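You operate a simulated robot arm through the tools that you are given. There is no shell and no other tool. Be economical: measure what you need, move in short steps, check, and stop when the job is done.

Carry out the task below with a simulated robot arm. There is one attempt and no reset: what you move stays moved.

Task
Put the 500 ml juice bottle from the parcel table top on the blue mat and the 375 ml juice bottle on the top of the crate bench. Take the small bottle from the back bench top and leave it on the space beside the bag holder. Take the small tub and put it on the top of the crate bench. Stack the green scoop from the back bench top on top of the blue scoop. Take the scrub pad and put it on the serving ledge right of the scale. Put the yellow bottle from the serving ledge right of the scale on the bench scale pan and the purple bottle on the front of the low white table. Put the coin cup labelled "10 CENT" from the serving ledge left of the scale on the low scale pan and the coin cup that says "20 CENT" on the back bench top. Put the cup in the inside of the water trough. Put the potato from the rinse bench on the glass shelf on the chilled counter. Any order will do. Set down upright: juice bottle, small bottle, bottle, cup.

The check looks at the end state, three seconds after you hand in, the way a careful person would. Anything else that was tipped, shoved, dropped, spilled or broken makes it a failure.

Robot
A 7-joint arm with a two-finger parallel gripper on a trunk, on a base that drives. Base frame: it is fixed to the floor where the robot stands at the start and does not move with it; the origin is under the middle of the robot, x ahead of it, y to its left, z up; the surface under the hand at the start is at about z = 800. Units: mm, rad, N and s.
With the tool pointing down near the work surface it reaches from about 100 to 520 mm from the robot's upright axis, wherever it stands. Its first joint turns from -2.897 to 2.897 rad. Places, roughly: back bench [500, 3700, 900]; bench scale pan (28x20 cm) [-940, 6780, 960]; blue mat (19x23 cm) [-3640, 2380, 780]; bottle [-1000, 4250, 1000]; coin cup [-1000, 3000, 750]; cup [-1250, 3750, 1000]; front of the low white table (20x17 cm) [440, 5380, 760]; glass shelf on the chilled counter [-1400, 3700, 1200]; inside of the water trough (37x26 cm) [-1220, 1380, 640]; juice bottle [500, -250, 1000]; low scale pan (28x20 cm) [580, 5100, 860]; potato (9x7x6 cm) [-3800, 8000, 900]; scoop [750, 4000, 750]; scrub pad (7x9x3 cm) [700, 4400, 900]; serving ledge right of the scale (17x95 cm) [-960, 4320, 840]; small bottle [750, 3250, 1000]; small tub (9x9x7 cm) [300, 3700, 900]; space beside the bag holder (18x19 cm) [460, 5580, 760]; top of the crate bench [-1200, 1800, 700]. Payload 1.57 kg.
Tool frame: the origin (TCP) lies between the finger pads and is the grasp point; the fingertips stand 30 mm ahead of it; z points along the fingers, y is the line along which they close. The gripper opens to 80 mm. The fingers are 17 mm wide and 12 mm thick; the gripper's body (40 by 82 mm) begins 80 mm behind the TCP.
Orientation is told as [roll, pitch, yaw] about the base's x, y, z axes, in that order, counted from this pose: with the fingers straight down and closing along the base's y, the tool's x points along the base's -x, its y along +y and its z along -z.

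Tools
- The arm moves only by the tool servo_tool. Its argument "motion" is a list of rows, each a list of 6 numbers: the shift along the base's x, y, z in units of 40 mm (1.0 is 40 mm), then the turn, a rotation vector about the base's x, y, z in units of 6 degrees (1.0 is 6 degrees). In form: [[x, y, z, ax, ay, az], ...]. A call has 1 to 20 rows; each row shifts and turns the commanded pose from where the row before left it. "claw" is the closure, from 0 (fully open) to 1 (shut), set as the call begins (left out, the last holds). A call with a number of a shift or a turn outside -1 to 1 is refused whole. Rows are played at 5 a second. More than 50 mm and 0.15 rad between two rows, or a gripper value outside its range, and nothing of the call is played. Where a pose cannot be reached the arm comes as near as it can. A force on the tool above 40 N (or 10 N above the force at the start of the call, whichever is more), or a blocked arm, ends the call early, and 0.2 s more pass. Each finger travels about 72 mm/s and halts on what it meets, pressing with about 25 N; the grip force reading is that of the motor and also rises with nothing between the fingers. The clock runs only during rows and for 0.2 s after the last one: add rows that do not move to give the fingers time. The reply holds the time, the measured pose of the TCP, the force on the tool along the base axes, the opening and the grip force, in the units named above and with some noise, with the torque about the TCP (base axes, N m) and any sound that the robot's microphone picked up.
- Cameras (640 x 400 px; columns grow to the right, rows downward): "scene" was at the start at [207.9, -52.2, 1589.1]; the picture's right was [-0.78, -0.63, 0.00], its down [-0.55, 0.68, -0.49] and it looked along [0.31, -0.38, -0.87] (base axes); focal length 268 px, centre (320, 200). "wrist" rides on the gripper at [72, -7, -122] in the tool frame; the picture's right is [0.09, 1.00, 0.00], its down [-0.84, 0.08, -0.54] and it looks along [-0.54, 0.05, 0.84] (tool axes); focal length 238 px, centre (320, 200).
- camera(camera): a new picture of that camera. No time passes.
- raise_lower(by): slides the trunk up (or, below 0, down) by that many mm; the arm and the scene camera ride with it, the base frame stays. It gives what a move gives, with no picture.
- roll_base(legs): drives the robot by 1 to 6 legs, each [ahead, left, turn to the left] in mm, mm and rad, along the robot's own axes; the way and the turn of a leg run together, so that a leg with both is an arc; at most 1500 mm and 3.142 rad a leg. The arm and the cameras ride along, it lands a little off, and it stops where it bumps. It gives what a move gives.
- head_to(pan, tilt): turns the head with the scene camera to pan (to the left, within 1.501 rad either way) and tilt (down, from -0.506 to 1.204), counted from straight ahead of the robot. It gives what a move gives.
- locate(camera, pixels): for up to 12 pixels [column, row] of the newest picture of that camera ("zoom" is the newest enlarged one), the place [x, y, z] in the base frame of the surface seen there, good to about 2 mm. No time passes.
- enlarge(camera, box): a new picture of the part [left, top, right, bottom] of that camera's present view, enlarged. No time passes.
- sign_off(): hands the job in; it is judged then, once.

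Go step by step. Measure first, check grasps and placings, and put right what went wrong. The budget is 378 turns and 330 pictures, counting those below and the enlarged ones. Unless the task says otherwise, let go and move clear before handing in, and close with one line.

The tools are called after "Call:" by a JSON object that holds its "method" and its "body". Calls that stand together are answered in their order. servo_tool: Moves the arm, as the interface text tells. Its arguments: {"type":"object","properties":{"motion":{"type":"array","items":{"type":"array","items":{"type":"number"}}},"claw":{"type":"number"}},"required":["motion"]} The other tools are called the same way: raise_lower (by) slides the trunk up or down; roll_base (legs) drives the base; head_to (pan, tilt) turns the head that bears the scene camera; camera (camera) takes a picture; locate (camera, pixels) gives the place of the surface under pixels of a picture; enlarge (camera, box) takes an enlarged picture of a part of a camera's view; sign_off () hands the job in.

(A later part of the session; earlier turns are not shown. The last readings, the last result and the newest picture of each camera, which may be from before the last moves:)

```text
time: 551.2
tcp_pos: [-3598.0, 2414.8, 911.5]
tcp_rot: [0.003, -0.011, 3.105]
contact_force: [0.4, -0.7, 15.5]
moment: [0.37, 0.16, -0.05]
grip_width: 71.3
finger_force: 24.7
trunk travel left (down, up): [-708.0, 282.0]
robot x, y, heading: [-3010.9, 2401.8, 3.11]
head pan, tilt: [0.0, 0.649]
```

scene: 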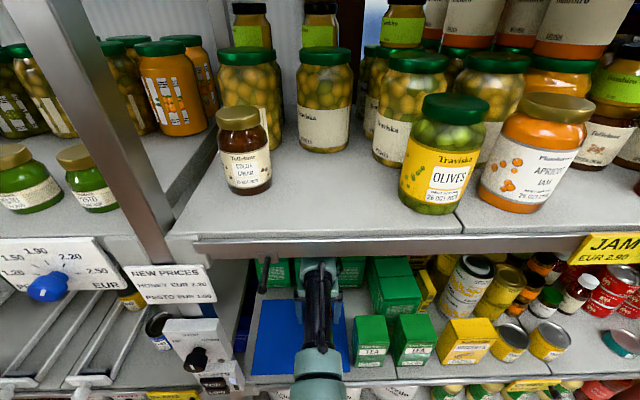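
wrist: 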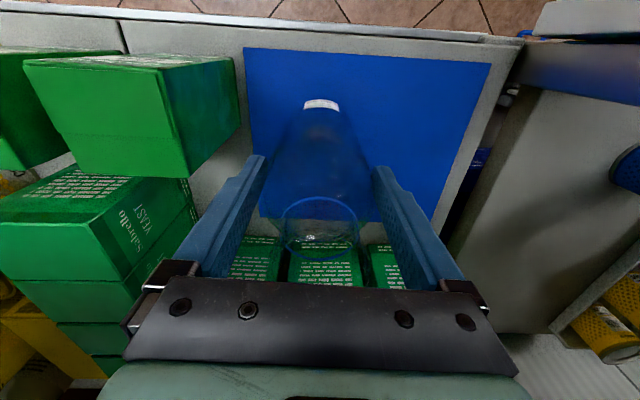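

Call:
{"method": "raise_lower", "body": {"by": 1}}

Call:
{"method": "servo_tool", "body": {"motion": [[0, 0, 0, 0, 0, 0], [0, 0, 0, 0, 0, 0], [0, 0, 0, 0, 0, 0]], "claw": 0}}

Call:
{"method": "camera", "body": {"camera": "wrist"}}

Call:
{"method": "enlarge", "body": {"camera": "wrist", "box": [220, 80, 420, 300]}}

```text
time: 551.7
tcp_pos: [-3598.9, 2414.4, 909.6]
tcp_rot: [0.003, -0.009, 3.105]
contact_force: [-3.5, -0.7, 12.9]
moment: [0.38, 0.53, 0.06]
grip_width: 71.2
finger_force: 24.9
trunk travel left (down, up): [-709.0, 281.0]
robot x, y, heading: [-3012.1, 2402.1, 3.116]
head pan, tilt: [0.0, 0.649]
```

```text
time: 552.5
tcp_pos: [-3597.0, 2413.7, 909.0]
tcp_rot: [0.003, -0.005, 3.106]
contact_force: [0.2, 0.4, 0.3]
moment: [0.01, 0.03, 0.03]
grip_width: 80.1
finger_force: 0.1
trunk travel left (down, up): [-709.0, 281.0]
robot x, y, heading: [-3010.9, 2401.3, 3.111]
head pan, tilt: [0.0, 0.649]
```

```text
127 pictures are left
```

wrist: 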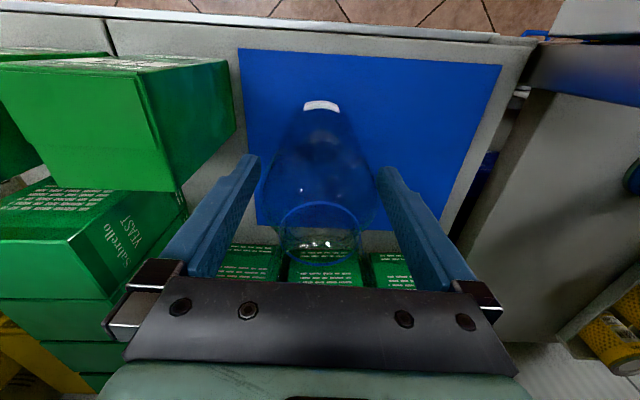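

```text
1.82 times, centred on (320, 190) of wrist
```

zoom: 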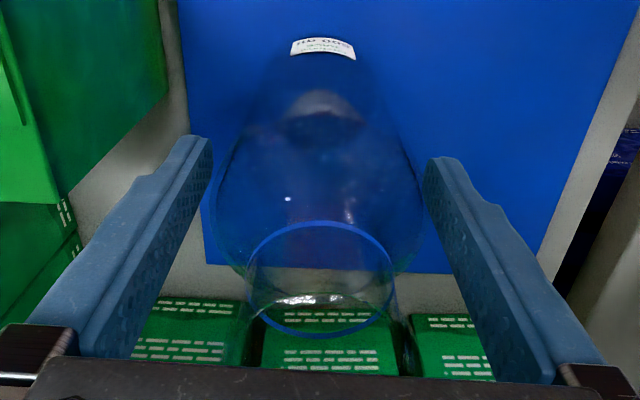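

Call:
{"method": "raise_lower", "body": {"by": 30}}

Call:
{"method": "servo_tool", "body": {"motion": [[0.5, -0.018, 0, 0, 0, 0], [0.5, -0.018, 0, 0, 0, 0], [0, 0, 0, 0, 0, 0]]}}

Call:
{"method": "camera", "body": {"camera": "wrist"}}

```text
time: 553.2
tcp_pos: [-3598.1, 2415.3, 940.3]
tcp_rot: [0.004, -0.003, 3.104]
contact_force: [0.4, 0.1, 0.0]
moment: [-0.02, -0.02, -0.02]
grip_width: 80.2
finger_force: 0.1
trunk travel left (down, up): [-739.0, 251.0]
robot x, y, heading: [-3013.6, 2400.1, 3.113]
head pan, tilt: [0.0, 0.649]
```

```text
time: 554.0
tcp_pos: [-3558.0, 2412.6, 939.7]
tcp_rot: [0.004, -0.002, 3.106]
contact_force: [0.5, -0.1, -0.5]
moment: [0.04, 0.01, 0.0]
grip_width: 80.1
finger_force: 0.1
trunk travel left (down, up): [-739.0, 251.0]
robot x, y, heading: [-3011.9, 2406.3, 3.113]
head pan, tilt: [0.0, 0.649]
```

```text
125 pictures are left
```

wrist: 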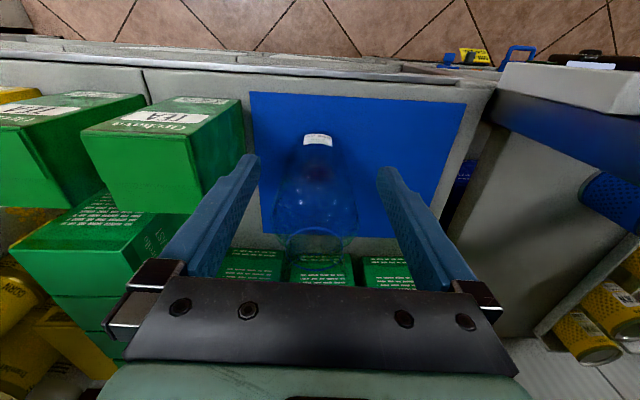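

Call:
{"method": "roll_base", "body": {"legs": [[-250, 0, 0]]}}

Call:
{"method": "camera", "body": {"camera": "scene"}}

Call:
{"method": "enlarge", "body": {"camera": "scene", "box": [240, 140, 440, 320]}}

```text
time: 555.9
tcp_pos: [-3306.1, 2408.2, 939.1]
tcp_rot: [0.003, -0.004, 3.101]
contact_force: [0.2, 0.1, -0.1]
moment: [0.01, 0.0, -0.02]
grip_width: 79.9
finger_force: 0.0
trunk travel left (down, up): [-739.0, 251.0]
robot x, y, heading: [-2763.5, 2397.4, 3.108]
head pan, tilt: [0.0, 0.649]
```

```text
124 pictures are left
```

scene: 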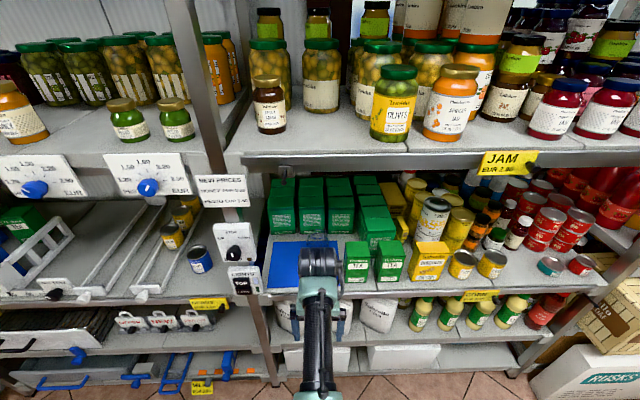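

```text
2.22 times, centred on (340, 230) of scene
```

zoom: 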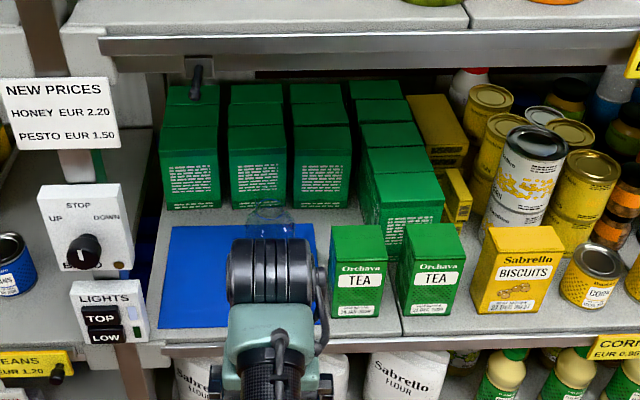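

Bottle stands on the mat. Raise trunk, turn toward +y and look for the rinse bench with the potato.

Call:
{"method": "roll_base", "body": {"legs": [[-200, 0, 0]]}}

Call:
{"method": "enlarge", "body": {"camera": "scene", "box": [250, 160, 400, 290]}}

Call:
{"method": "raise_lower", "body": {"by": 200}}

Call:
{"method": "roll_base", "body": {"legs": [[0, 0, -1.55]]}}

Call:
{"method": "head_to", "body": {"pan": 0.0, "tilt": 0.4}}

Call:
{"method": "camera", "body": {"camera": "scene"}}

```text
time: 557.4
tcp_pos: [-3107.3, 2402.1, 940.5]
tcp_rot: [0.003, -0.004, 3.102]
contact_force: [-0.1, 0.4, 0.2]
moment: [0.01, 0.04, -0.01]
grip_width: 79.9
finger_force: 0.0
trunk travel left (down, up): [-739.0, 251.0]
robot x, y, heading: [-2561.8, 2391.1, 3.114]
head pan, tilt: [0.0, 0.649]
```

```text
3.08 times, centred on (325, 225) of scene
```

zoom: 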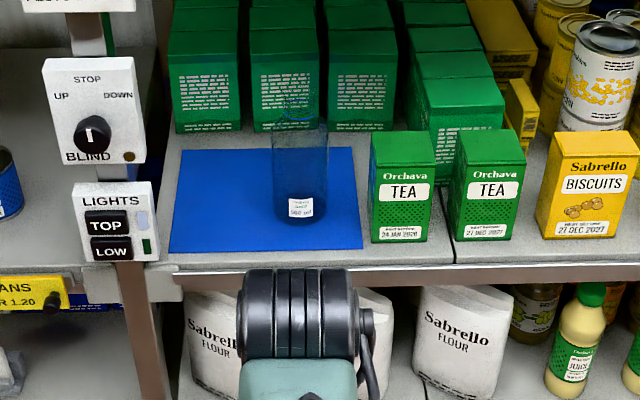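

```text
time: 559.6
tcp_pos: [-3108.0, 2402.1, 1138.6]
tcp_rot: [0.005, -0.005, 3.102]
contact_force: [-0.2, -0.1, 1.0]
moment: [-0.03, -0.01, 0.0]
grip_width: 79.9
finger_force: 0.0
trunk travel left (down, up): [-939.0, 51.0]
robot x, y, heading: [-2560.4, 2391.5, 3.11]
head pan, tilt: [0.0, 0.649]
```

```text
time: 563.8
tcp_pos: [-2570.4, 2935.4, 1139.3]
tcp_rot: [0.003, -0.003, 1.571]
contact_force: [0.6, -0.1, 0.6]
moment: [0.01, 0.01, -0.02]
grip_width: 79.8
finger_force: 0.0
trunk travel left (down, up): [-939.0, 51.0]
robot x, y, heading: [-2561.4, 2390.0, 1.582]
head pan, tilt: [0.0, 0.649]
```

```text
time: 564.5
tcp_pos: [-2570.5, 2936.7, 1140.1]
tcp_rot: [0.005, -0.004, 1.572]
contact_force: [0.2, 1.1, 0.5]
moment: [-0.02, 0.03, 0.0]
grip_width: 80.2
finger_force: 0.1
trunk travel left (down, up): [-939.0, 51.0]
robot x, y, heading: [-2559.0, 2388.4, 1.576]
head pan, tilt: [0.0, 0.4]
```

```text
121 pictures are left
```

scene: 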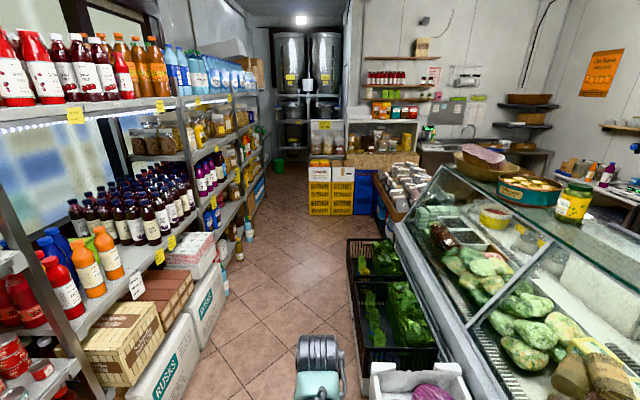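

Call:
{"method": "locate", "body": {"camera": "scene", "pixels": [[352, 300], [350, 270], [370, 390], [240, 260], [250, 225], [200, 330], [300, 210], [270, 180], [310, 180], [290, 130]]}}

Call:
{"method": "enlarge", "body": {"camera": "scene", "box": [200, 10, 420, 230]}}

```text
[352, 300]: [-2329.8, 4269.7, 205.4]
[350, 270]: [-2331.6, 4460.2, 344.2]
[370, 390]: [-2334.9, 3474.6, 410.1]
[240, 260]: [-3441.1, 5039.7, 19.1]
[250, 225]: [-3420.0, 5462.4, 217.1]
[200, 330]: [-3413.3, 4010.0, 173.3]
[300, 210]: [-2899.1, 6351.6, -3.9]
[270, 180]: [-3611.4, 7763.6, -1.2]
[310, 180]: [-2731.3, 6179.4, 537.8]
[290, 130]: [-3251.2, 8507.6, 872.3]
```

```text
1.82 times, centred on (310, 120) of scene
```

zoom: 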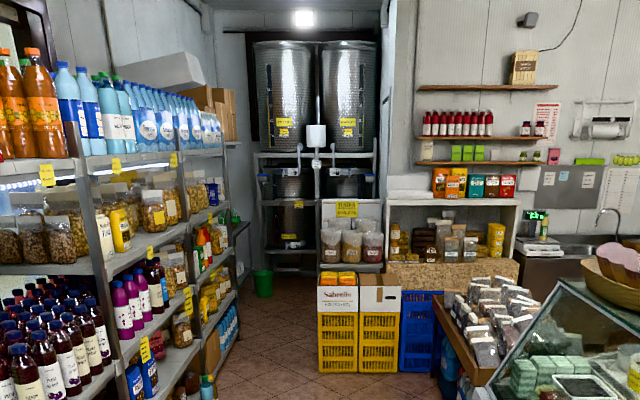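

Call:
{"method": "roll_base", "body": {"legs": [[0, 330, 0], [1500, 0, 0], [1300, 0, 0]]}}

Call:
{"method": "camera", "body": {"camera": "scene"}}

Call:
{"method": "locate", "body": {"camera": "scene", "pixels": [[150, 200], [200, 200], [250, 200], [300, 200], [350, 200], [400, 200], [200, 250], [250, 300], [350, 300], [150, 250]]}}

```text
time: 580.1
tcp_pos: [-2945.1, 5776.2, 1138.4]
tcp_rot: [0.002, -0.004, 1.57]
contact_force: [-0.8, 1.3, 0.3]
moment: [0.01, 0.01, 0.03]
grip_width: 79.9
finger_force: 0.1
trunk travel left (down, up): [-939.0, 51.0]
robot x, y, heading: [-2934.9, 5228.7, 1.574]
head pan, tilt: [0.0, 0.4]
```

```text
119 pictures are left
```

scene: 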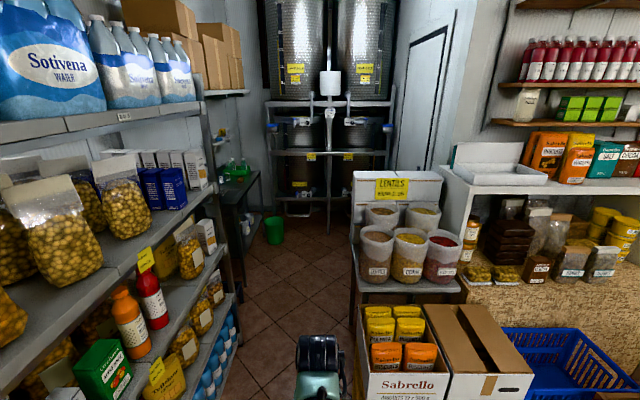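

```text
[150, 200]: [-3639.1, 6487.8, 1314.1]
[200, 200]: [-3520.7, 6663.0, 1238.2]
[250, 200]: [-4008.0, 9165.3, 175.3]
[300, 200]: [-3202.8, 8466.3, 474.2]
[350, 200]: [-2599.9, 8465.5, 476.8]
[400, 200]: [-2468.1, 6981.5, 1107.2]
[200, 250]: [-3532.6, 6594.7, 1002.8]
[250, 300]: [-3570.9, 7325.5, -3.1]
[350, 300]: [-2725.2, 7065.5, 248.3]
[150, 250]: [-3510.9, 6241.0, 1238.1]
```

Call:
{"method": "roll_base", "body": {"legs": [[0, 140, 0], [1500, 0, 0]]}}

Call:
{"method": "head_to", "body": {"pan": 0.5, "tilt": 0.6}}

Call:
{"method": "camera", "body": {"camera": "scene"}}

```text
time: 588.4
tcp_pos: [-3120.5, 7260.7, 1139.8]
tcp_rot: [0.006, -0.003, 1.588]
contact_force: [-0.7, 0.6, -0.2]
moment: [-0.01, -0.02, 0.0]
grip_width: 80.0
finger_force: 0.1
trunk travel left (down, up): [-939.0, 51.0]
robot x, y, heading: [-3101.9, 6717.0, 1.599]
head pan, tilt: [0.0, 0.4]
```

```text
time: 589.3
tcp_pos: [-3119.6, 7261.4, 1138.1]
tcp_rot: [0.003, -0.003, 1.589]
contact_force: [-0.5, 0.8, 0.0]
moment: [0.0, 0.01, 0.01]
grip_width: 80.1
finger_force: 0.1
trunk travel left (down, up): [-939.0, 51.0]
robot x, y, heading: [-3099.6, 6715.1, 1.597]
head pan, tilt: [0.499, 0.6]
```

```text
118 pictures are left
```

scene: 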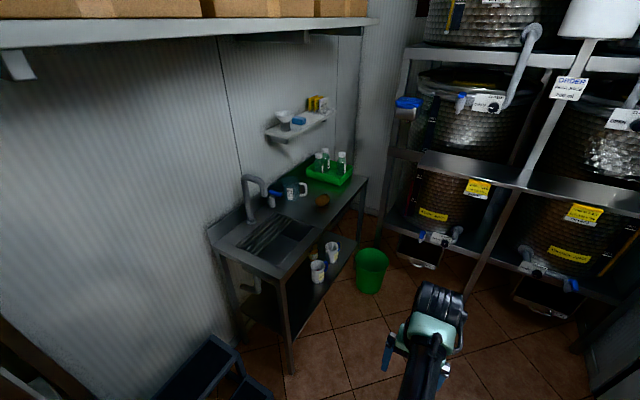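

Call:
{"method": "enlarge", "body": {"camera": "scene", "box": [200, 130, 400, 300]}}

Call:
{"method": "locate", "body": {"camera": "scene", "pixels": [[323, 200], [316, 204], [330, 197], [310, 215], [340, 195], [292, 370], [360, 215], [215, 350], [255, 190], [370, 285], [330, 172], [100, 35]]}}

```text
2.35 times, centred on (300, 215) of scene
```

zoom: 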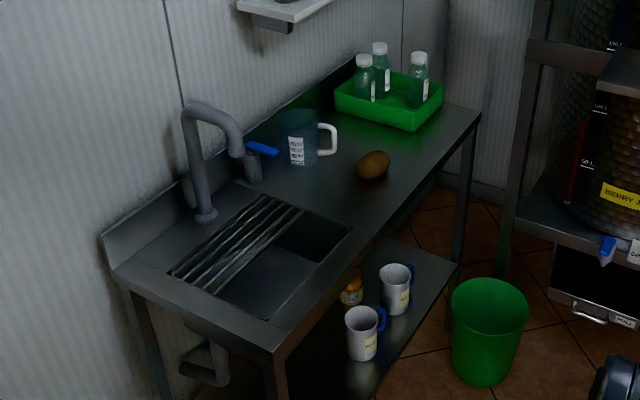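

```text
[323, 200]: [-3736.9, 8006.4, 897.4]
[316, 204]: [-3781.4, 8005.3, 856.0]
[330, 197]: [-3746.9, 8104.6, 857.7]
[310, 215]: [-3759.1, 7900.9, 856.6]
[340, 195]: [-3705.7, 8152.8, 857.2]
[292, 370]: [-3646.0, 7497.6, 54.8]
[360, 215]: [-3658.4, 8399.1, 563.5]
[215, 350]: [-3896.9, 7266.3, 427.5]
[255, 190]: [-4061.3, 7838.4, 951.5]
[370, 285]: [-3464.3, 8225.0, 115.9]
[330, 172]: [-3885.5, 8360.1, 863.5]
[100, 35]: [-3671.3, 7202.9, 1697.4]
```

Potato at (-3740,8008) on bench z=857; a green bin at (-3464,8225) and the tank rack beyond y≈8400. I'll approach facing −x, staying at y≈7850.

Call:
{"method": "roll_base", "body": {"legs": [[480, 0, 0], [0, 0, 1.54]]}}

Call:
{"method": "head_to", "body": {"pan": -0.3, "tilt": 0.7}}

Call:
{"method": "camera", "body": {"camera": "scene"}}

```text
time: 595.8
tcp_pos: [-3658.7, 7210.8, 1138.7]
tcp_rot: [0.004, -0.003, 3.084]
contact_force: [-0.5, -0.1, -0.1]
moment: [0.02, 0.02, -0.02]
grip_width: 79.5
finger_force: 0.1
trunk travel left (down, up): [-939.0, 51.0]
robot x, y, heading: [-3112.3, 7188.4, 3.09]
head pan, tilt: [0.499, 0.6]
```

```text
time: 596.9
tcp_pos: [-3659.6, 7210.7, 1138.8]
tcp_rot: [0.004, -0.004, 3.082]
contact_force: [-0.5, 0.7, 0.0]
moment: [0.0, 0.02, -0.02]
grip_width: 79.7
finger_force: 0.1
trunk travel left (down, up): [-939.0, 51.0]
robot x, y, heading: [-3116.2, 7184.4, 3.095]
head pan, tilt: [-0.3, 0.7]
```

```text
116 pictures are left
```

scene: 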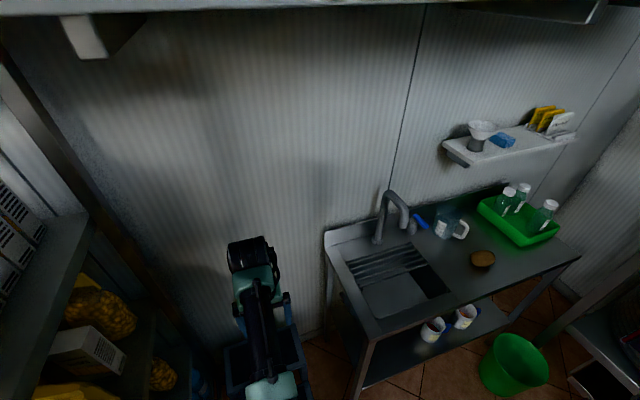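

Call:
{"method": "roll_base", "body": {"legs": [[0, -650, 0.03]]}}

Call:
{"method": "camera", "body": {"camera": "wrist"}}

Call:
{"method": "camera", "body": {"camera": "scene"}}

```text
time: 600.5
tcp_pos: [-3644.9, 7829.9, 1139.0]
tcp_rot: [0.001, -0.004, 3.132]
contact_force: [-0.1, 0.2, 0.0]
moment: [0.04, 0.02, 0.02]
grip_width: 79.9
finger_force: 0.0
trunk travel left (down, up): [-939.0, 51.0]
robot x, y, heading: [-3097.4, 7834.1, -3.142]
head pan, tilt: [-0.3, 0.7]
```

```text
115 pictures are left
```

wrist: 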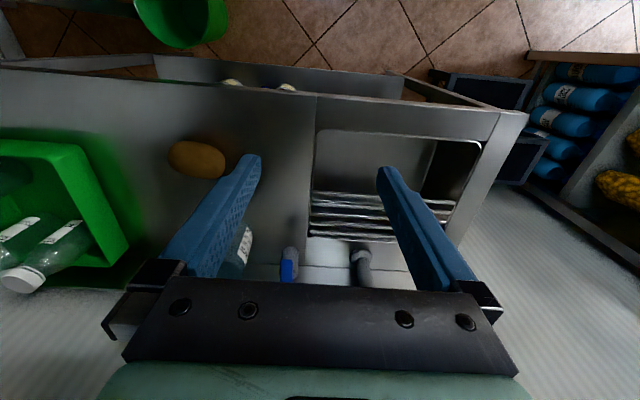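

```text
114 pictures are left
```

scene: 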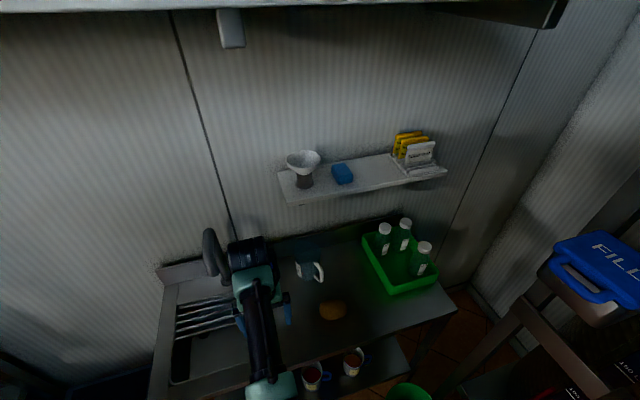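

Call:
{"method": "enlarge", "body": {"camera": "wrist", "box": [140, 120, 250, 200]}}

Call:
{"method": "locate", "body": {"camera": "wrist", "pixels": [[197, 160], [170, 157], [225, 162], [197, 143], [197, 176], [175, 150], [220, 172], [125, 200], [150, 15]]}}

```text
5.00 times, centred on (195, 160) of wrist
```

zoom: 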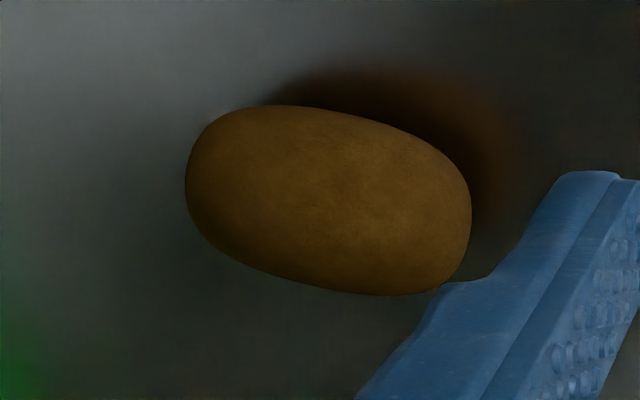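

```text
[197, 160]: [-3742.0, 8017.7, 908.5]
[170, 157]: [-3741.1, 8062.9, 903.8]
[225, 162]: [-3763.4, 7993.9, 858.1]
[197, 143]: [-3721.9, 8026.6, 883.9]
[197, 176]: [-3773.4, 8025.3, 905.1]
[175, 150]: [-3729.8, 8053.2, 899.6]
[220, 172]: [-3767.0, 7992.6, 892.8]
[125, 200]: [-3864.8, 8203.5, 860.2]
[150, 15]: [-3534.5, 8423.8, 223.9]
```

Call:
{"method": "servo_tool", "body": {"motion": [[0, 0, 0, 0, 0, -1], [0, 0, 0, 0, 0, -1], [0, 0, 0, 0, 0, -1], [0, 0, 0, 0, 0, -1], [0, 0, 0, 0, 0, -1], [0, 0, 0, 0, 0, -1], [0, 0, 0, 0, 0, -1], [0, 0, 0, 0, 0, -1], [0, 0, 0, 0, 0, -1], [0, 0, 0, 0, 0, -1], [0, 0, 0, 0, 0, -1], [0, 0, 0, 0, 0, -1], [0, 0, 0, 0, 0, -1], [0, 0, 0, 0, 0, -1], [0, 0, 0, 0, 0, -1], [0, 0, 0, 0, 0, -1], [0, 0, 0, 0, 0, -1], [0, 0, 0, 0, 0, -0.7]]}}

Call:
{"method": "roll_base", "body": {"legs": [[100, -190, 0]]}}

Call:
{"method": "camera", "body": {"camera": "wrist"}}

```text
time: 604.3
tcp_pos: [-3643.5, 7831.6, 1139.7]
tcp_rot: [0.005, -0.002, 1.278]
contact_force: [0.2, 1.9, -0.1]
moment: [0.0, 0.04, 0.0]
grip_width: 80.2
finger_force: 0.1
trunk travel left (down, up): [-939.0, 51.0]
robot x, y, heading: [-3098.5, 7832.9, -3.142]
head pan, tilt: [-0.3, 0.7]
```

```text
time: 606.0
tcp_pos: [-3743.3, 8020.1, 1140.3]
tcp_rot: [0.004, -0.003, 1.278]
contact_force: [-0.5, -0.5, -0.7]
moment: [0.03, 0.03, 0.02]
grip_width: 80.1
finger_force: 0.1
trunk travel left (down, up): [-939.0, 51.0]
robot x, y, heading: [-3199.8, 8022.4, 3.145]
head pan, tilt: [-0.3, 0.7]
```

```text
112 pictures are left
```

wrist: 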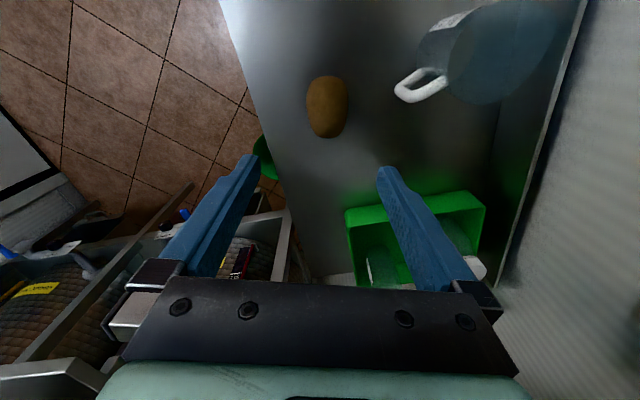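

Call:
{"method": "enlarge", "body": {"camera": "wrist", "box": [280, 60, 380, 150]}}

Call:
{"method": "locate", "body": {"camera": "wrist", "pixels": [[327, 105], [308, 105], [346, 105], [327, 78], [327, 136], [310, 90], [344, 92], [311, 120], [344, 125]]}}

```text
4.44 times, centred on (330, 105) of wrist
```

zoom: 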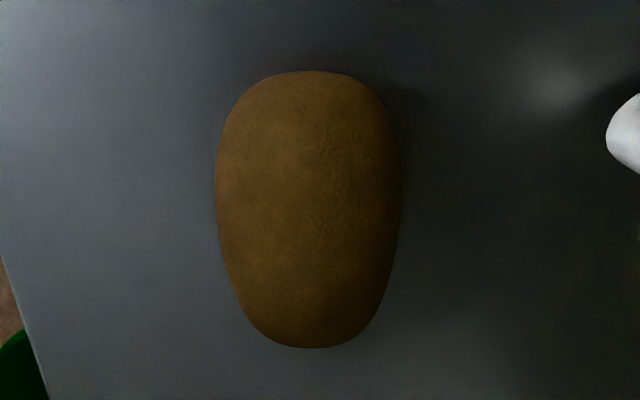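

```text
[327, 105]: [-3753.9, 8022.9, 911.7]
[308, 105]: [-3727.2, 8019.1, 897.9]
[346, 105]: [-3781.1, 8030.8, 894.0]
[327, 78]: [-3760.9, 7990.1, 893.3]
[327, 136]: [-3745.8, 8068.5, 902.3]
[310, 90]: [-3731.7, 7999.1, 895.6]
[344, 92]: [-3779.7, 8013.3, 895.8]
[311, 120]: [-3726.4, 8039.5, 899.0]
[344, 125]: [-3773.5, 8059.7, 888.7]
```

Call:
{"method": "servo_tool", "body": {"motion": [[-0.27, 0.15, 0, 0, 0, 0], [0, 0, 0, 0, 0, 0]]}}

Call:
{"method": "raise_lower", "body": {"by": -180}}

Call:
{"method": "camera", "body": {"camera": "wrist"}}

```text
time: 606.6
tcp_pos: [-3753.7, 8026.5, 1140.4]
tcp_rot: [0.003, -0.003, 1.276]
contact_force: [0.0, 0.0, 0.2]
moment: [0.02, -0.01, -0.03]
grip_width: 79.9
finger_force: 0.0
trunk travel left (down, up): [-939.0, 51.0]
robot x, y, heading: [-3198.7, 8027.1, 3.14]
head pan, tilt: [-0.3, 0.7]
```

```text
time: 608.6
tcp_pos: [-3754.0, 8026.2, 960.7]
tcp_rot: [0.003, -0.005, 1.277]
contact_force: [-0.9, 0.3, -0.6]
moment: [0.01, -0.01, -0.03]
grip_width: 80.2
finger_force: 0.1
trunk travel left (down, up): [-759.0, 231.0]
robot x, y, heading: [-3197.7, 8025.4, 3.142]
head pan, tilt: [-0.3, 0.7]
```

```text
110 pictures are left
```

wrist: 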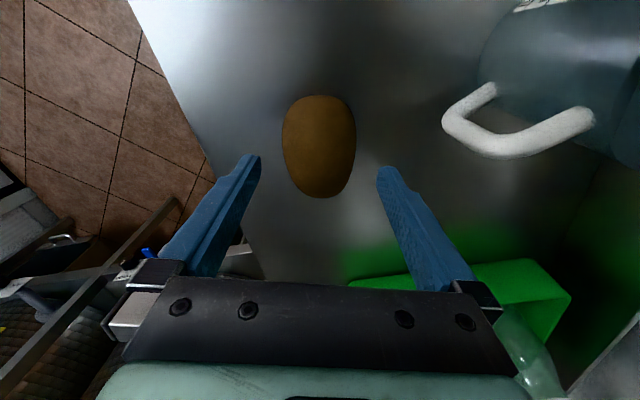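

Call:
{"method": "raise_lower", "body": {"by": -69}}

Call:
{"method": "camera", "body": {"camera": "wrist"}}

Call:
{"method": "servo_tool", "body": {"motion": [[0, 0, 0, 0, 0, 0], [0, 0, 0, 0, 0, 0], [0, 0, 0, 0, 0, 0], [0, 0, 0, 0, 0, 0]], "claw": 1}}

Call:
{"method": "raise_lower", "body": {"by": 300}}

Call:
{"method": "camera", "body": {"camera": "wrist"}}

```text
time: 609.6
tcp_pos: [-3754.2, 8027.7, 890.8]
tcp_rot: [0.004, -0.004, 1.278]
contact_force: [0.0, -0.4, 0.5]
moment: [0.0, 0.0, 0.02]
grip_width: 80.2
finger_force: 0.0
trunk travel left (down, up): [-690.0, 300.0]
robot x, y, heading: [-3198.3, 8021.6, 3.14]
head pan, tilt: [-0.3, 0.7]
```

```text
109 pictures are left
```

wrist: 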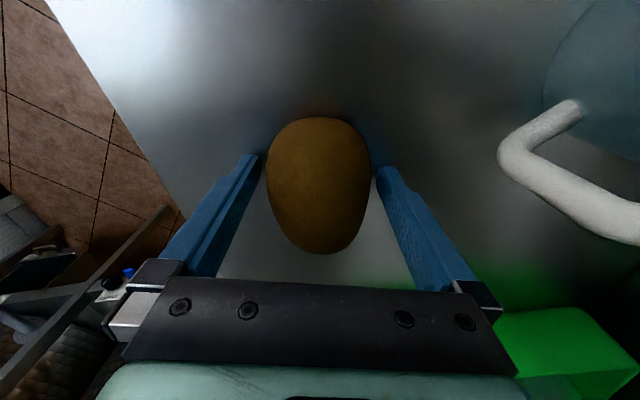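

```text
time: 610.6
tcp_pos: [-3753.1, 8026.8, 890.9]
tcp_rot: [0.004, -0.004, 1.276]
contact_force: [-0.5, 0.3, 0.3]
moment: [-0.01, 0.01, -0.02]
grip_width: 61.0
finger_force: 24.6
trunk travel left (down, up): [-690.0, 300.0]
robot x, y, heading: [-3195.1, 8024.4, 3.134]
head pan, tilt: [-0.3, 0.7]
```

```text
time: 613.6
tcp_pos: [-3754.2, 8026.1, 1191.5]
tcp_rot: [0.003, -0.003, 1.279]
contact_force: [-0.4, 0.2, -1.4]
moment: [-0.02, -0.03, -0.02]
grip_width: 61.0
finger_force: 25.2
trunk travel left (down, up): [-990.0, 0.0]
robot x, y, heading: [-3195.9, 8023.6, 3.139]
head pan, tilt: [-0.3, 0.7]
```

```text
108 pictures are left
```

wrist: 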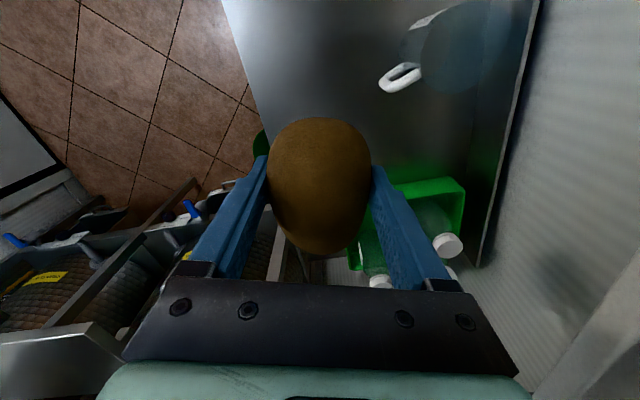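

Potato held. It must go around to the staff side of the counter; driving back in stages.

Call:
{"method": "roll_base", "body": {"legs": [[-110, 0, 0], [0, 670, 0], [0, 0, 1.57], [1500, 0, 0]]}}

```text
time: 615.0
tcp_pos: [-3649.6, 8007.7, 1186.9]
tcp_rot: [0.002, -0.026, 1.276]
contact_force: [-0.3, -0.1, -0.6]
moment: [-0.02, 0.0, 0.03]
grip_width: 60.6
finger_force: 25.3
trunk travel left (down, up): [-990.0, 0.0]
robot x, y, heading: [-3084.3, 8020.8, 3.138]
head pan, tilt: [-0.3, 0.7]
stopped in leg 2: the robot was blocked; the commanded pose is now the measured one
```

Call:
{"method": "servo_tool", "body": {"motion": [[0, 0, 0, 0, 0, 0]]}}

Call:
{"method": "head_to", "body": {"pan": 0.3, "tilt": 0.7}}

Call:
{"method": "camera", "body": {"camera": "scene"}}

Call:
{"method": "head_to", "body": {"pan": 1.4, "tilt": 0.9}}

Call:
{"method": "camera", "body": {"camera": "scene"}}

Call:
{"method": "camera", "body": {"camera": "wrist"}}

```text
time: 615.5
tcp_pos: [-3649.1, 8005.8, 1186.5]
tcp_rot: [0.0, -0.025, 1.274]
contact_force: [-0.6, -0.7, -1.6]
moment: [-0.01, 0.0, 0.01]
grip_width: 60.9
finger_force: 24.8
trunk travel left (down, up): [-990.0, 0.0]
robot x, y, heading: [-3082.6, 8022.6, 3.143]
head pan, tilt: [-0.3, 0.7]
```

```text
time: 616.5
tcp_pos: [-3649.7, 8006.5, 1185.9]
tcp_rot: [-0.001, -0.023, 1.277]
contact_force: [0.2, -0.4, -1.2]
moment: [-0.02, 0.01, 0.02]
grip_width: 60.5
finger_force: 25.4
trunk travel left (down, up): [-990.0, 0.0]
robot x, y, heading: [-3083.3, 8023.7, 3.139]
head pan, tilt: [0.3, 0.7]
```

```text
107 pictures are left
```

scene: 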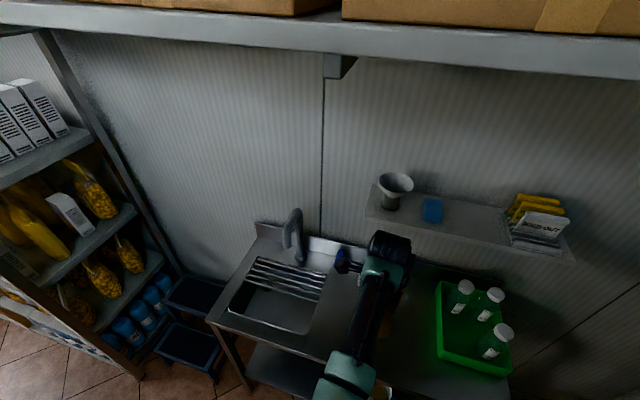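

```text
time: 617.8
tcp_pos: [-3650.0, 8006.1, 1186.1]
tcp_rot: [-0.001, -0.026, 1.278]
contact_force: [0.7, -0.2, -1.9]
moment: [0.01, 0.02, 0.0]
grip_width: 60.6
finger_force: 24.9
trunk travel left (down, up): [-990.0, 0.0]
robot x, y, heading: [-3087.1, 8023.6, 3.143]
head pan, tilt: [1.4, 0.901]
```

```text
106 pictures are left
```

scene: 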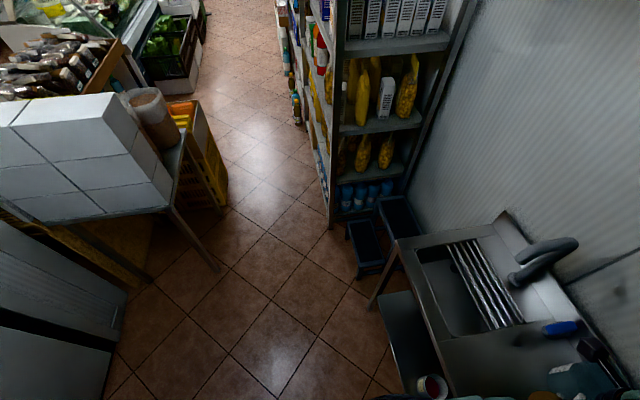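

```text
105 pictures are left
```

wrist: 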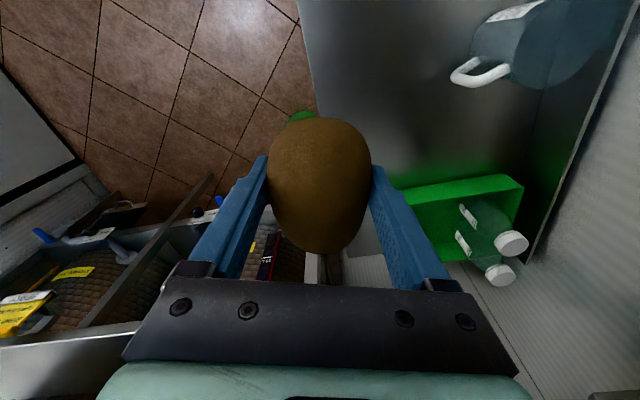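

Call:
{"method": "head_to", "body": {"pan": 1.5, "tilt": 1.2}}

Call:
{"method": "camera", "body": {"camera": "scene"}}

Call:
{"method": "locate", "body": {"camera": "scene", "pixels": [[60, 200], [60, 300], [120, 250], [200, 300], [300, 300], [400, 300], [20, 100], [150, 100], [250, 100], [420, 150], [500, 250], [330, 390]]}}

```text
time: 618.6
tcp_pos: [-3648.9, 8006.8, 1185.3]
tcp_rot: [0.0, -0.024, 1.279]
contact_force: [0.8, 0.4, -1.4]
moment: [0.0, -0.03, 0.01]
grip_width: 60.7
finger_force: 25.1
trunk travel left (down, up): [-990.0, 0.0]
robot x, y, heading: [-3082.2, 8023.6, 3.139]
head pan, tilt: [1.499, 1.201]
```

```text
104 pictures are left
```

scene: 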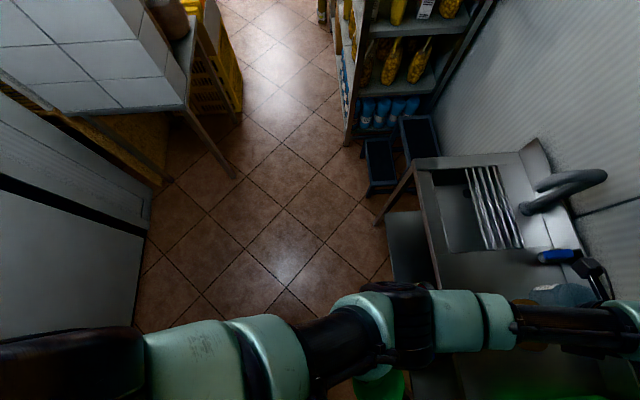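

```text
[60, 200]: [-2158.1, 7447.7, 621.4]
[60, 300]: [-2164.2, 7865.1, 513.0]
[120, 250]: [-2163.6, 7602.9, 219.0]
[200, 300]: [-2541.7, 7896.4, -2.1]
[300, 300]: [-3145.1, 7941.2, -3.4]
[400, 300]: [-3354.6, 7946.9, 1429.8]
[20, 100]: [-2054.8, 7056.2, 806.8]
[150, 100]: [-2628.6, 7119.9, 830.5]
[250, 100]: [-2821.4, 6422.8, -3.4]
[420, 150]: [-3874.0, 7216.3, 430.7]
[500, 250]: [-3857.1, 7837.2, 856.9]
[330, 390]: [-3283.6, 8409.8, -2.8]
```

Call:
{"method": "roll_base", "body": {"legs": [[0, 60, 0]]}}

```text
time: 619.5
tcp_pos: [-3641.3, 7970.8, 1190.7]
tcp_rot: [0.001, 0.002, 1.277]
contact_force: [0.2, 1.1, -0.6]
moment: [-0.05, 0.01, 0.0]
grip_width: 60.8
finger_force: 25.1
trunk travel left (down, up): [-990.0, 0.0]
robot x, y, heading: [-3084.3, 7964.9, 3.145]
head pan, tilt: [1.499, 1.201]
```

Call:
{"method": "head_to", "body": {"pan": 0, "tilt": 0.6}}

Call:
{"method": "camera", "body": {"camera": "scene"}}

Call:
{"method": "roll_base", "body": {"legs": [[0, 300, 0]]}}

Call:
{"method": "camera", "body": {"camera": "scene"}}

```text
time: 621.1
tcp_pos: [-3642.0, 7966.0, 1190.3]
tcp_rot: [0.002, -0.003, 1.275]
contact_force: [0.1, 0.4, -0.8]
moment: [0.0, -0.01, 0.01]
grip_width: 60.5
finger_force: 25.4
trunk travel left (down, up): [-990.0, 0.0]
robot x, y, heading: [-3083.9, 7963.2, 3.137]
head pan, tilt: [0.0, 0.6]
```

```text
103 pictures are left
```

scene: 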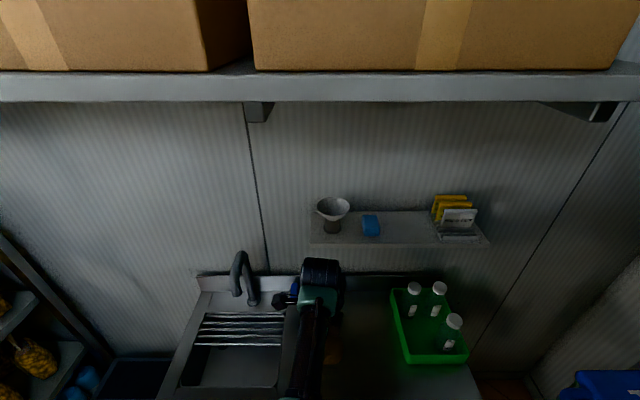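

```text
time: 623.2
tcp_pos: [-3643.4, 7677.3, 1190.3]
tcp_rot: [0.002, -0.003, 1.272]
contact_force: [-0.4, 0.7, -1.6]
moment: [-0.01, 0.02, -0.01]
grip_width: 60.5
finger_force: 24.8
trunk travel left (down, up): [-990.0, 0.0]
robot x, y, heading: [-3083.3, 7670.9, 3.137]
head pan, tilt: [0.0, 0.6]
```

```text
102 pictures are left
```

scene: 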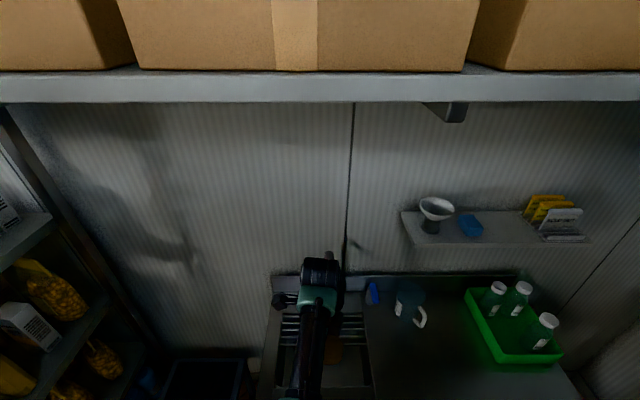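

Everything on the bench stands as before. Continuing the route.

Call:
{"method": "roll_base", "body": {"legs": [[0, 320, 0], [0, 0, 1.57], [1500, 0, 0]]}}

Call:
{"method": "camera", "body": {"camera": "scene"}}

```text
time: 636.1
tcp_pos: [-3131.3, 5279.1, 1191.3]
tcp_rot: [0.002, -0.003, 2.832]
contact_force: [-0.1, 1.1, -1.0]
moment: [0.0, -0.05, 0.02]
grip_width: 60.2
finger_force: 25.4
trunk travel left (down, up): [-990.0, 0.0]
robot x, y, heading: [-3115.9, 5839.1, -1.584]
head pan, tilt: [0.0, 0.6]
```

```text
101 pictures are left
```

scene: 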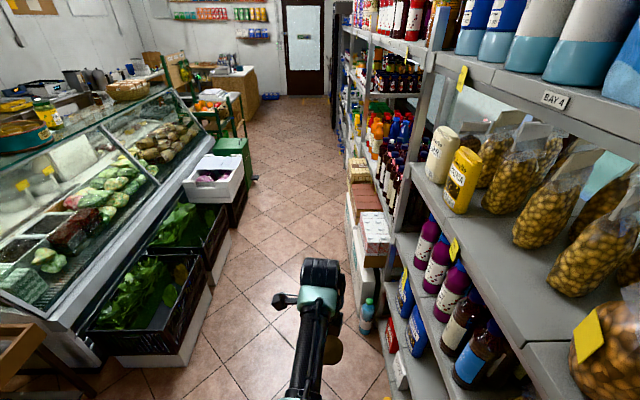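

Call:
{"method": "roll_base", "body": {"legs": [[0, 250, 0], [1500, 0, 0], [1500, 0, 0], [1500, 0, 0], [500, 0, 0]]}}

Call:
{"method": "camera", "body": {"camera": "scene"}}

```text
time: 661.7
tcp_pos: [-2977.4, 240.7, 1191.7]
tcp_rot: [0.002, -0.003, 2.816]
contact_force: [0.5, 0.4, -1.8]
moment: [0.03, -0.02, -0.01]
grip_width: 59.9
finger_force: 25.0
trunk travel left (down, up): [-990.0, 0.0]
robot x, y, heading: [-2961.3, 796.6, -1.598]
head pan, tilt: [0.0, 0.6]
```

```text
100 pictures are left
```

scene: 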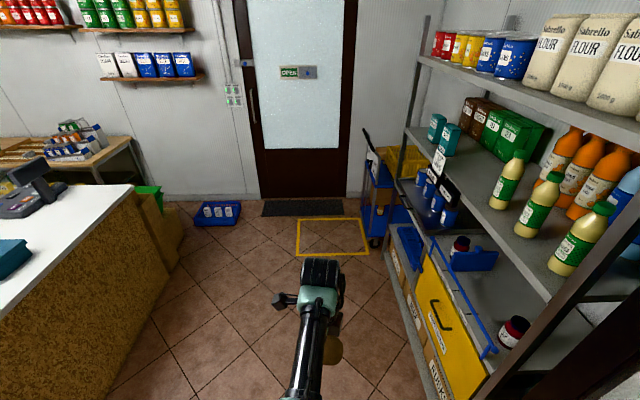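

Call:
{"method": "roll_base", "body": {"legs": [[0, 0, 1.6], [1500, 0, 0], [1100, 0, 0], [0, 0, 1.57]]}}

Call:
{"method": "camera", "body": {"camera": "scene"}}

```text
time: 681.9
tcp_pos: [-359.2, 1320.3, 1190.6]
tcp_rot: [0.001, -0.004, -0.34]
contact_force: [0.3, -0.3, -1.5]
moment: [0.0, 0.02, -0.01]
grip_width: 60.3
finger_force: 24.9
trunk travel left (down, up): [-990.0, 0.0]
robot x, y, heading: [-388.3, 761.9, 1.524]
head pan, tilt: [0.0, 0.6]
```

```text
99 pictures are left
```

scene: 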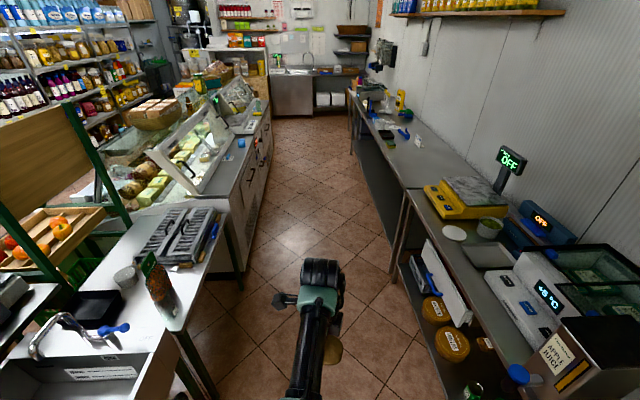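

Call:
{"method": "enlarge", "body": {"camera": "scene", "box": [60, 220, 260, 360]}}

Call:
{"method": "roll_base", "body": {"legs": [[0, 0, 0.04], [1500, 0, 0], [1180, 0, 0], [0, 0, 1.57]]}}

Call:
{"method": "camera", "body": {"camera": "scene"}}

```text
2.86 times, centred on (160, 290) of scene
```

zoom: 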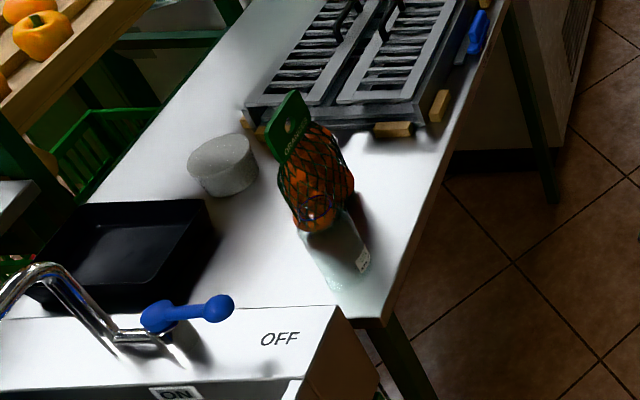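

```text
time: 699.1
tcp_pos: [-960.9, 3450.1, 1189.5]
tcp_rot: [0.002, -0.004, 1.279]
contact_force: [1.6, 0.6, -1.9]
moment: [-0.01, -0.02, 0.0]
grip_width: 60.3
finger_force: 25.1
trunk travel left (down, up): [-990.0, 0.0]
robot x, y, heading: [-404.0, 3446.0, -3.14]
head pan, tilt: [0.0, 0.6]
```

```text
97 pictures are left
```

scene: 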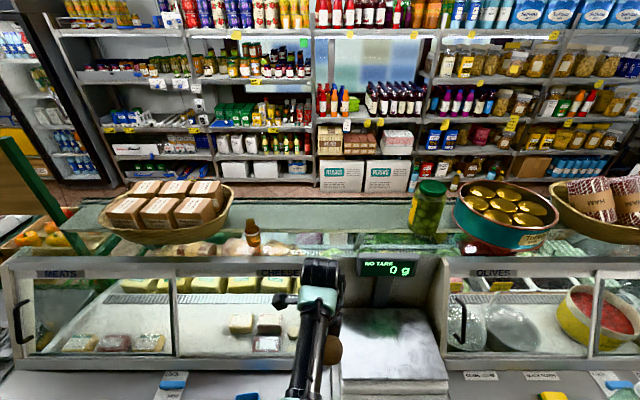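

Call:
{"method": "locate", "body": {"camera": "scene", "pixels": [[300, 215], [340, 215], [370, 210], [252, 250], [425, 230], [340, 250], [340, 240], [300, 240], [380, 245], [160, 240], [310, 200], [400, 200]]}}

Call:
{"method": "enlarge", "body": {"camera": "scene", "box": [200, 170, 460, 300]}}

```text
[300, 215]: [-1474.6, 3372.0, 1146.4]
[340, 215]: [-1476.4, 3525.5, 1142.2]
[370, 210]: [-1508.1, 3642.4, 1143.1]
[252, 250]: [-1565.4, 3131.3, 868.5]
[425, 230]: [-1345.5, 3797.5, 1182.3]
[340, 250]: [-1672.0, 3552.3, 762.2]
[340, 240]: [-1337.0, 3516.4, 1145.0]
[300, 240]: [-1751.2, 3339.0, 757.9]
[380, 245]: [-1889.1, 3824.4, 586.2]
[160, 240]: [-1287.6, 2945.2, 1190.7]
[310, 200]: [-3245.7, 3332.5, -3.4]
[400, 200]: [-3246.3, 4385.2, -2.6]
```

```text
2.46 times, centred on (330, 235) of scene
```

zoom: 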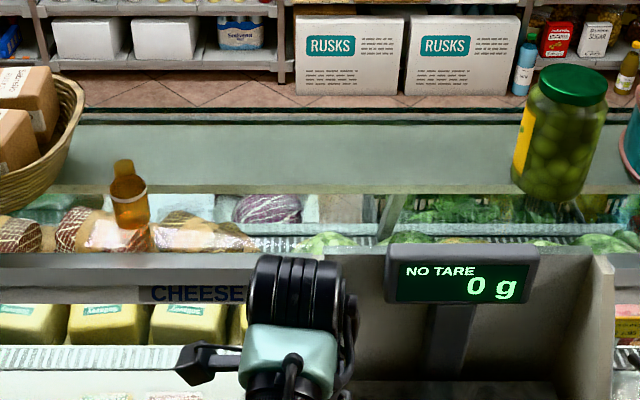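

Glass surface z≈1145, free between the brown bottle (y≈3220) and the jar (y≈3800). Raise the hand and approach (-1370,3450).

Call:
{"method": "servo_tool", "body": {"motion": [[0, 0, 1, 0, 0, 0], [0, 0, 0.6, 0, 0, 0], [0, 0, 0, 0, 0, 0]]}}

Call:
{"method": "roll_base", "body": {"legs": [[345, 0, 0]]}}

Call:
{"method": "camera", "body": {"camera": "scene"}}

Call:
{"method": "camera", "body": {"camera": "wrist"}}

```text
time: 699.9
tcp_pos: [-960.7, 3448.4, 1253.8]
tcp_rot: [0.0, -0.005, 1.278]
contact_force: [-0.3, 0.9, -0.8]
moment: [-0.04, 0.01, -0.01]
grip_width: 60.4
finger_force: 25.0
trunk travel left (down, up): [-990.0, 0.0]
robot x, y, heading: [-402.9, 3450.2, -3.147]
head pan, tilt: [0.0, 0.6]
```

```text
time: 702.1
tcp_pos: [-1299.8, 3450.6, 1254.6]
tcp_rot: [0.001, -0.003, 1.276]
contact_force: [0.1, 0.2, -1.5]
moment: [0.03, 0.01, 0.02]
grip_width: 60.1
finger_force: 25.1
trunk travel left (down, up): [-990.0, 0.0]
robot x, y, heading: [-741.7, 3452.5, 3.133]
head pan, tilt: [0.0, 0.6]
```

```text
95 pictures are left
```

scene: 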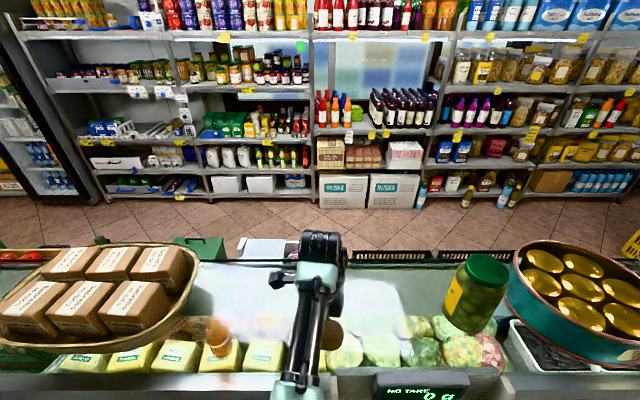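

```text
94 pictures are left
```

wrist: 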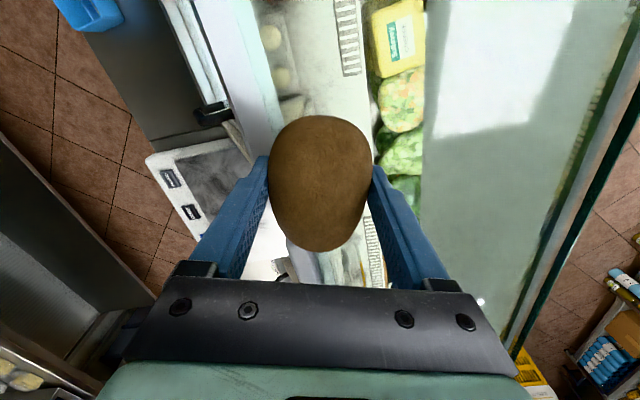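

Call:
{"method": "locate", "body": {"camera": "wrist", "pixels": [[400, 60], [415, 150], [432, 150], [450, 150], [500, 150], [550, 150], [590, 150], [430, 60], [435, 230], [480, 260], [340, 100]]}}

Call:
{"method": "locate", "body": {"camera": "scene", "pixels": [[240, 300], [240, 290], [260, 270], [380, 280], [380, 300], [420, 270], [220, 345], [220, 330], [475, 330], [400, 320]]}}

```text
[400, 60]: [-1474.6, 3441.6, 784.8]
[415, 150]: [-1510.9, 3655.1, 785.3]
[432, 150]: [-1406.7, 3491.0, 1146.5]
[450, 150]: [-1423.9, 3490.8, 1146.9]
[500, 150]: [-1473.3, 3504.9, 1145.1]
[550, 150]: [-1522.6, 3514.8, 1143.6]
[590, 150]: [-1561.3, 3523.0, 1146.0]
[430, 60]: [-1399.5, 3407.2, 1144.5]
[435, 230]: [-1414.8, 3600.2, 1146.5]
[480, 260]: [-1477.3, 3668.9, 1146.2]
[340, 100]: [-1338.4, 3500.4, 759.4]
```

```text
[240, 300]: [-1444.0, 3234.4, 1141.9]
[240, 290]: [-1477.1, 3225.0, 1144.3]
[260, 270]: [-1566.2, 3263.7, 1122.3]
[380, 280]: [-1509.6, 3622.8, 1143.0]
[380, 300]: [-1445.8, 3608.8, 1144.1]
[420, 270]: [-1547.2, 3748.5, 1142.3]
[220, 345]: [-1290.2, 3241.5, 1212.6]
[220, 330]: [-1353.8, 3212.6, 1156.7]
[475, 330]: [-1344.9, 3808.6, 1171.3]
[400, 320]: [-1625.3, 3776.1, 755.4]
```

Call:
{"method": "enlarge", "body": {"camera": "scene", "box": [160, 240, 480, 400]}}

Call:
{"method": "locate", "body": {"camera": "zoom", "pixels": [[240, 100], [240, 140], [240, 160], [120, 180], [120, 200], [115, 230], [440, 130], [440, 160], [620, 170], [620, 185], [470, 220], [200, 270]]}}

```text
2.00 times, centred on (320, 320) of scene
```

zoom: 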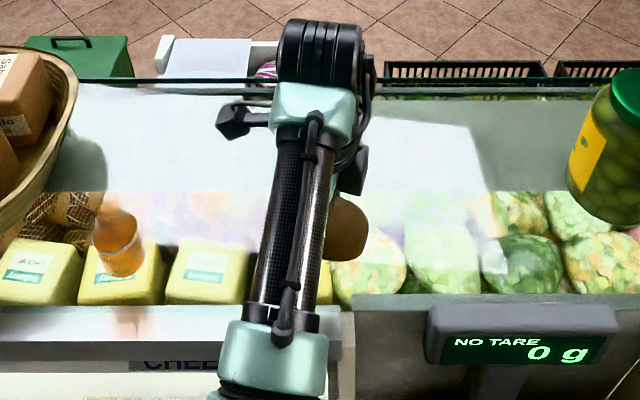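

```text
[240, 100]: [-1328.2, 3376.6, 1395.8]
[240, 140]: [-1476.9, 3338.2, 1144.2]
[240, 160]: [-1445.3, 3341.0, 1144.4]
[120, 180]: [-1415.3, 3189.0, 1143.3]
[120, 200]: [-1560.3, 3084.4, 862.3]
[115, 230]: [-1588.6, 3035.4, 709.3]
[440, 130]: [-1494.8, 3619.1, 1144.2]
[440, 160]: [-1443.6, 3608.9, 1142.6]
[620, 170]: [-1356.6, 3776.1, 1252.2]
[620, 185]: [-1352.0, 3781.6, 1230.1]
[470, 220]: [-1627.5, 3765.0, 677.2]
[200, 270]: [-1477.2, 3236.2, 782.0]
```

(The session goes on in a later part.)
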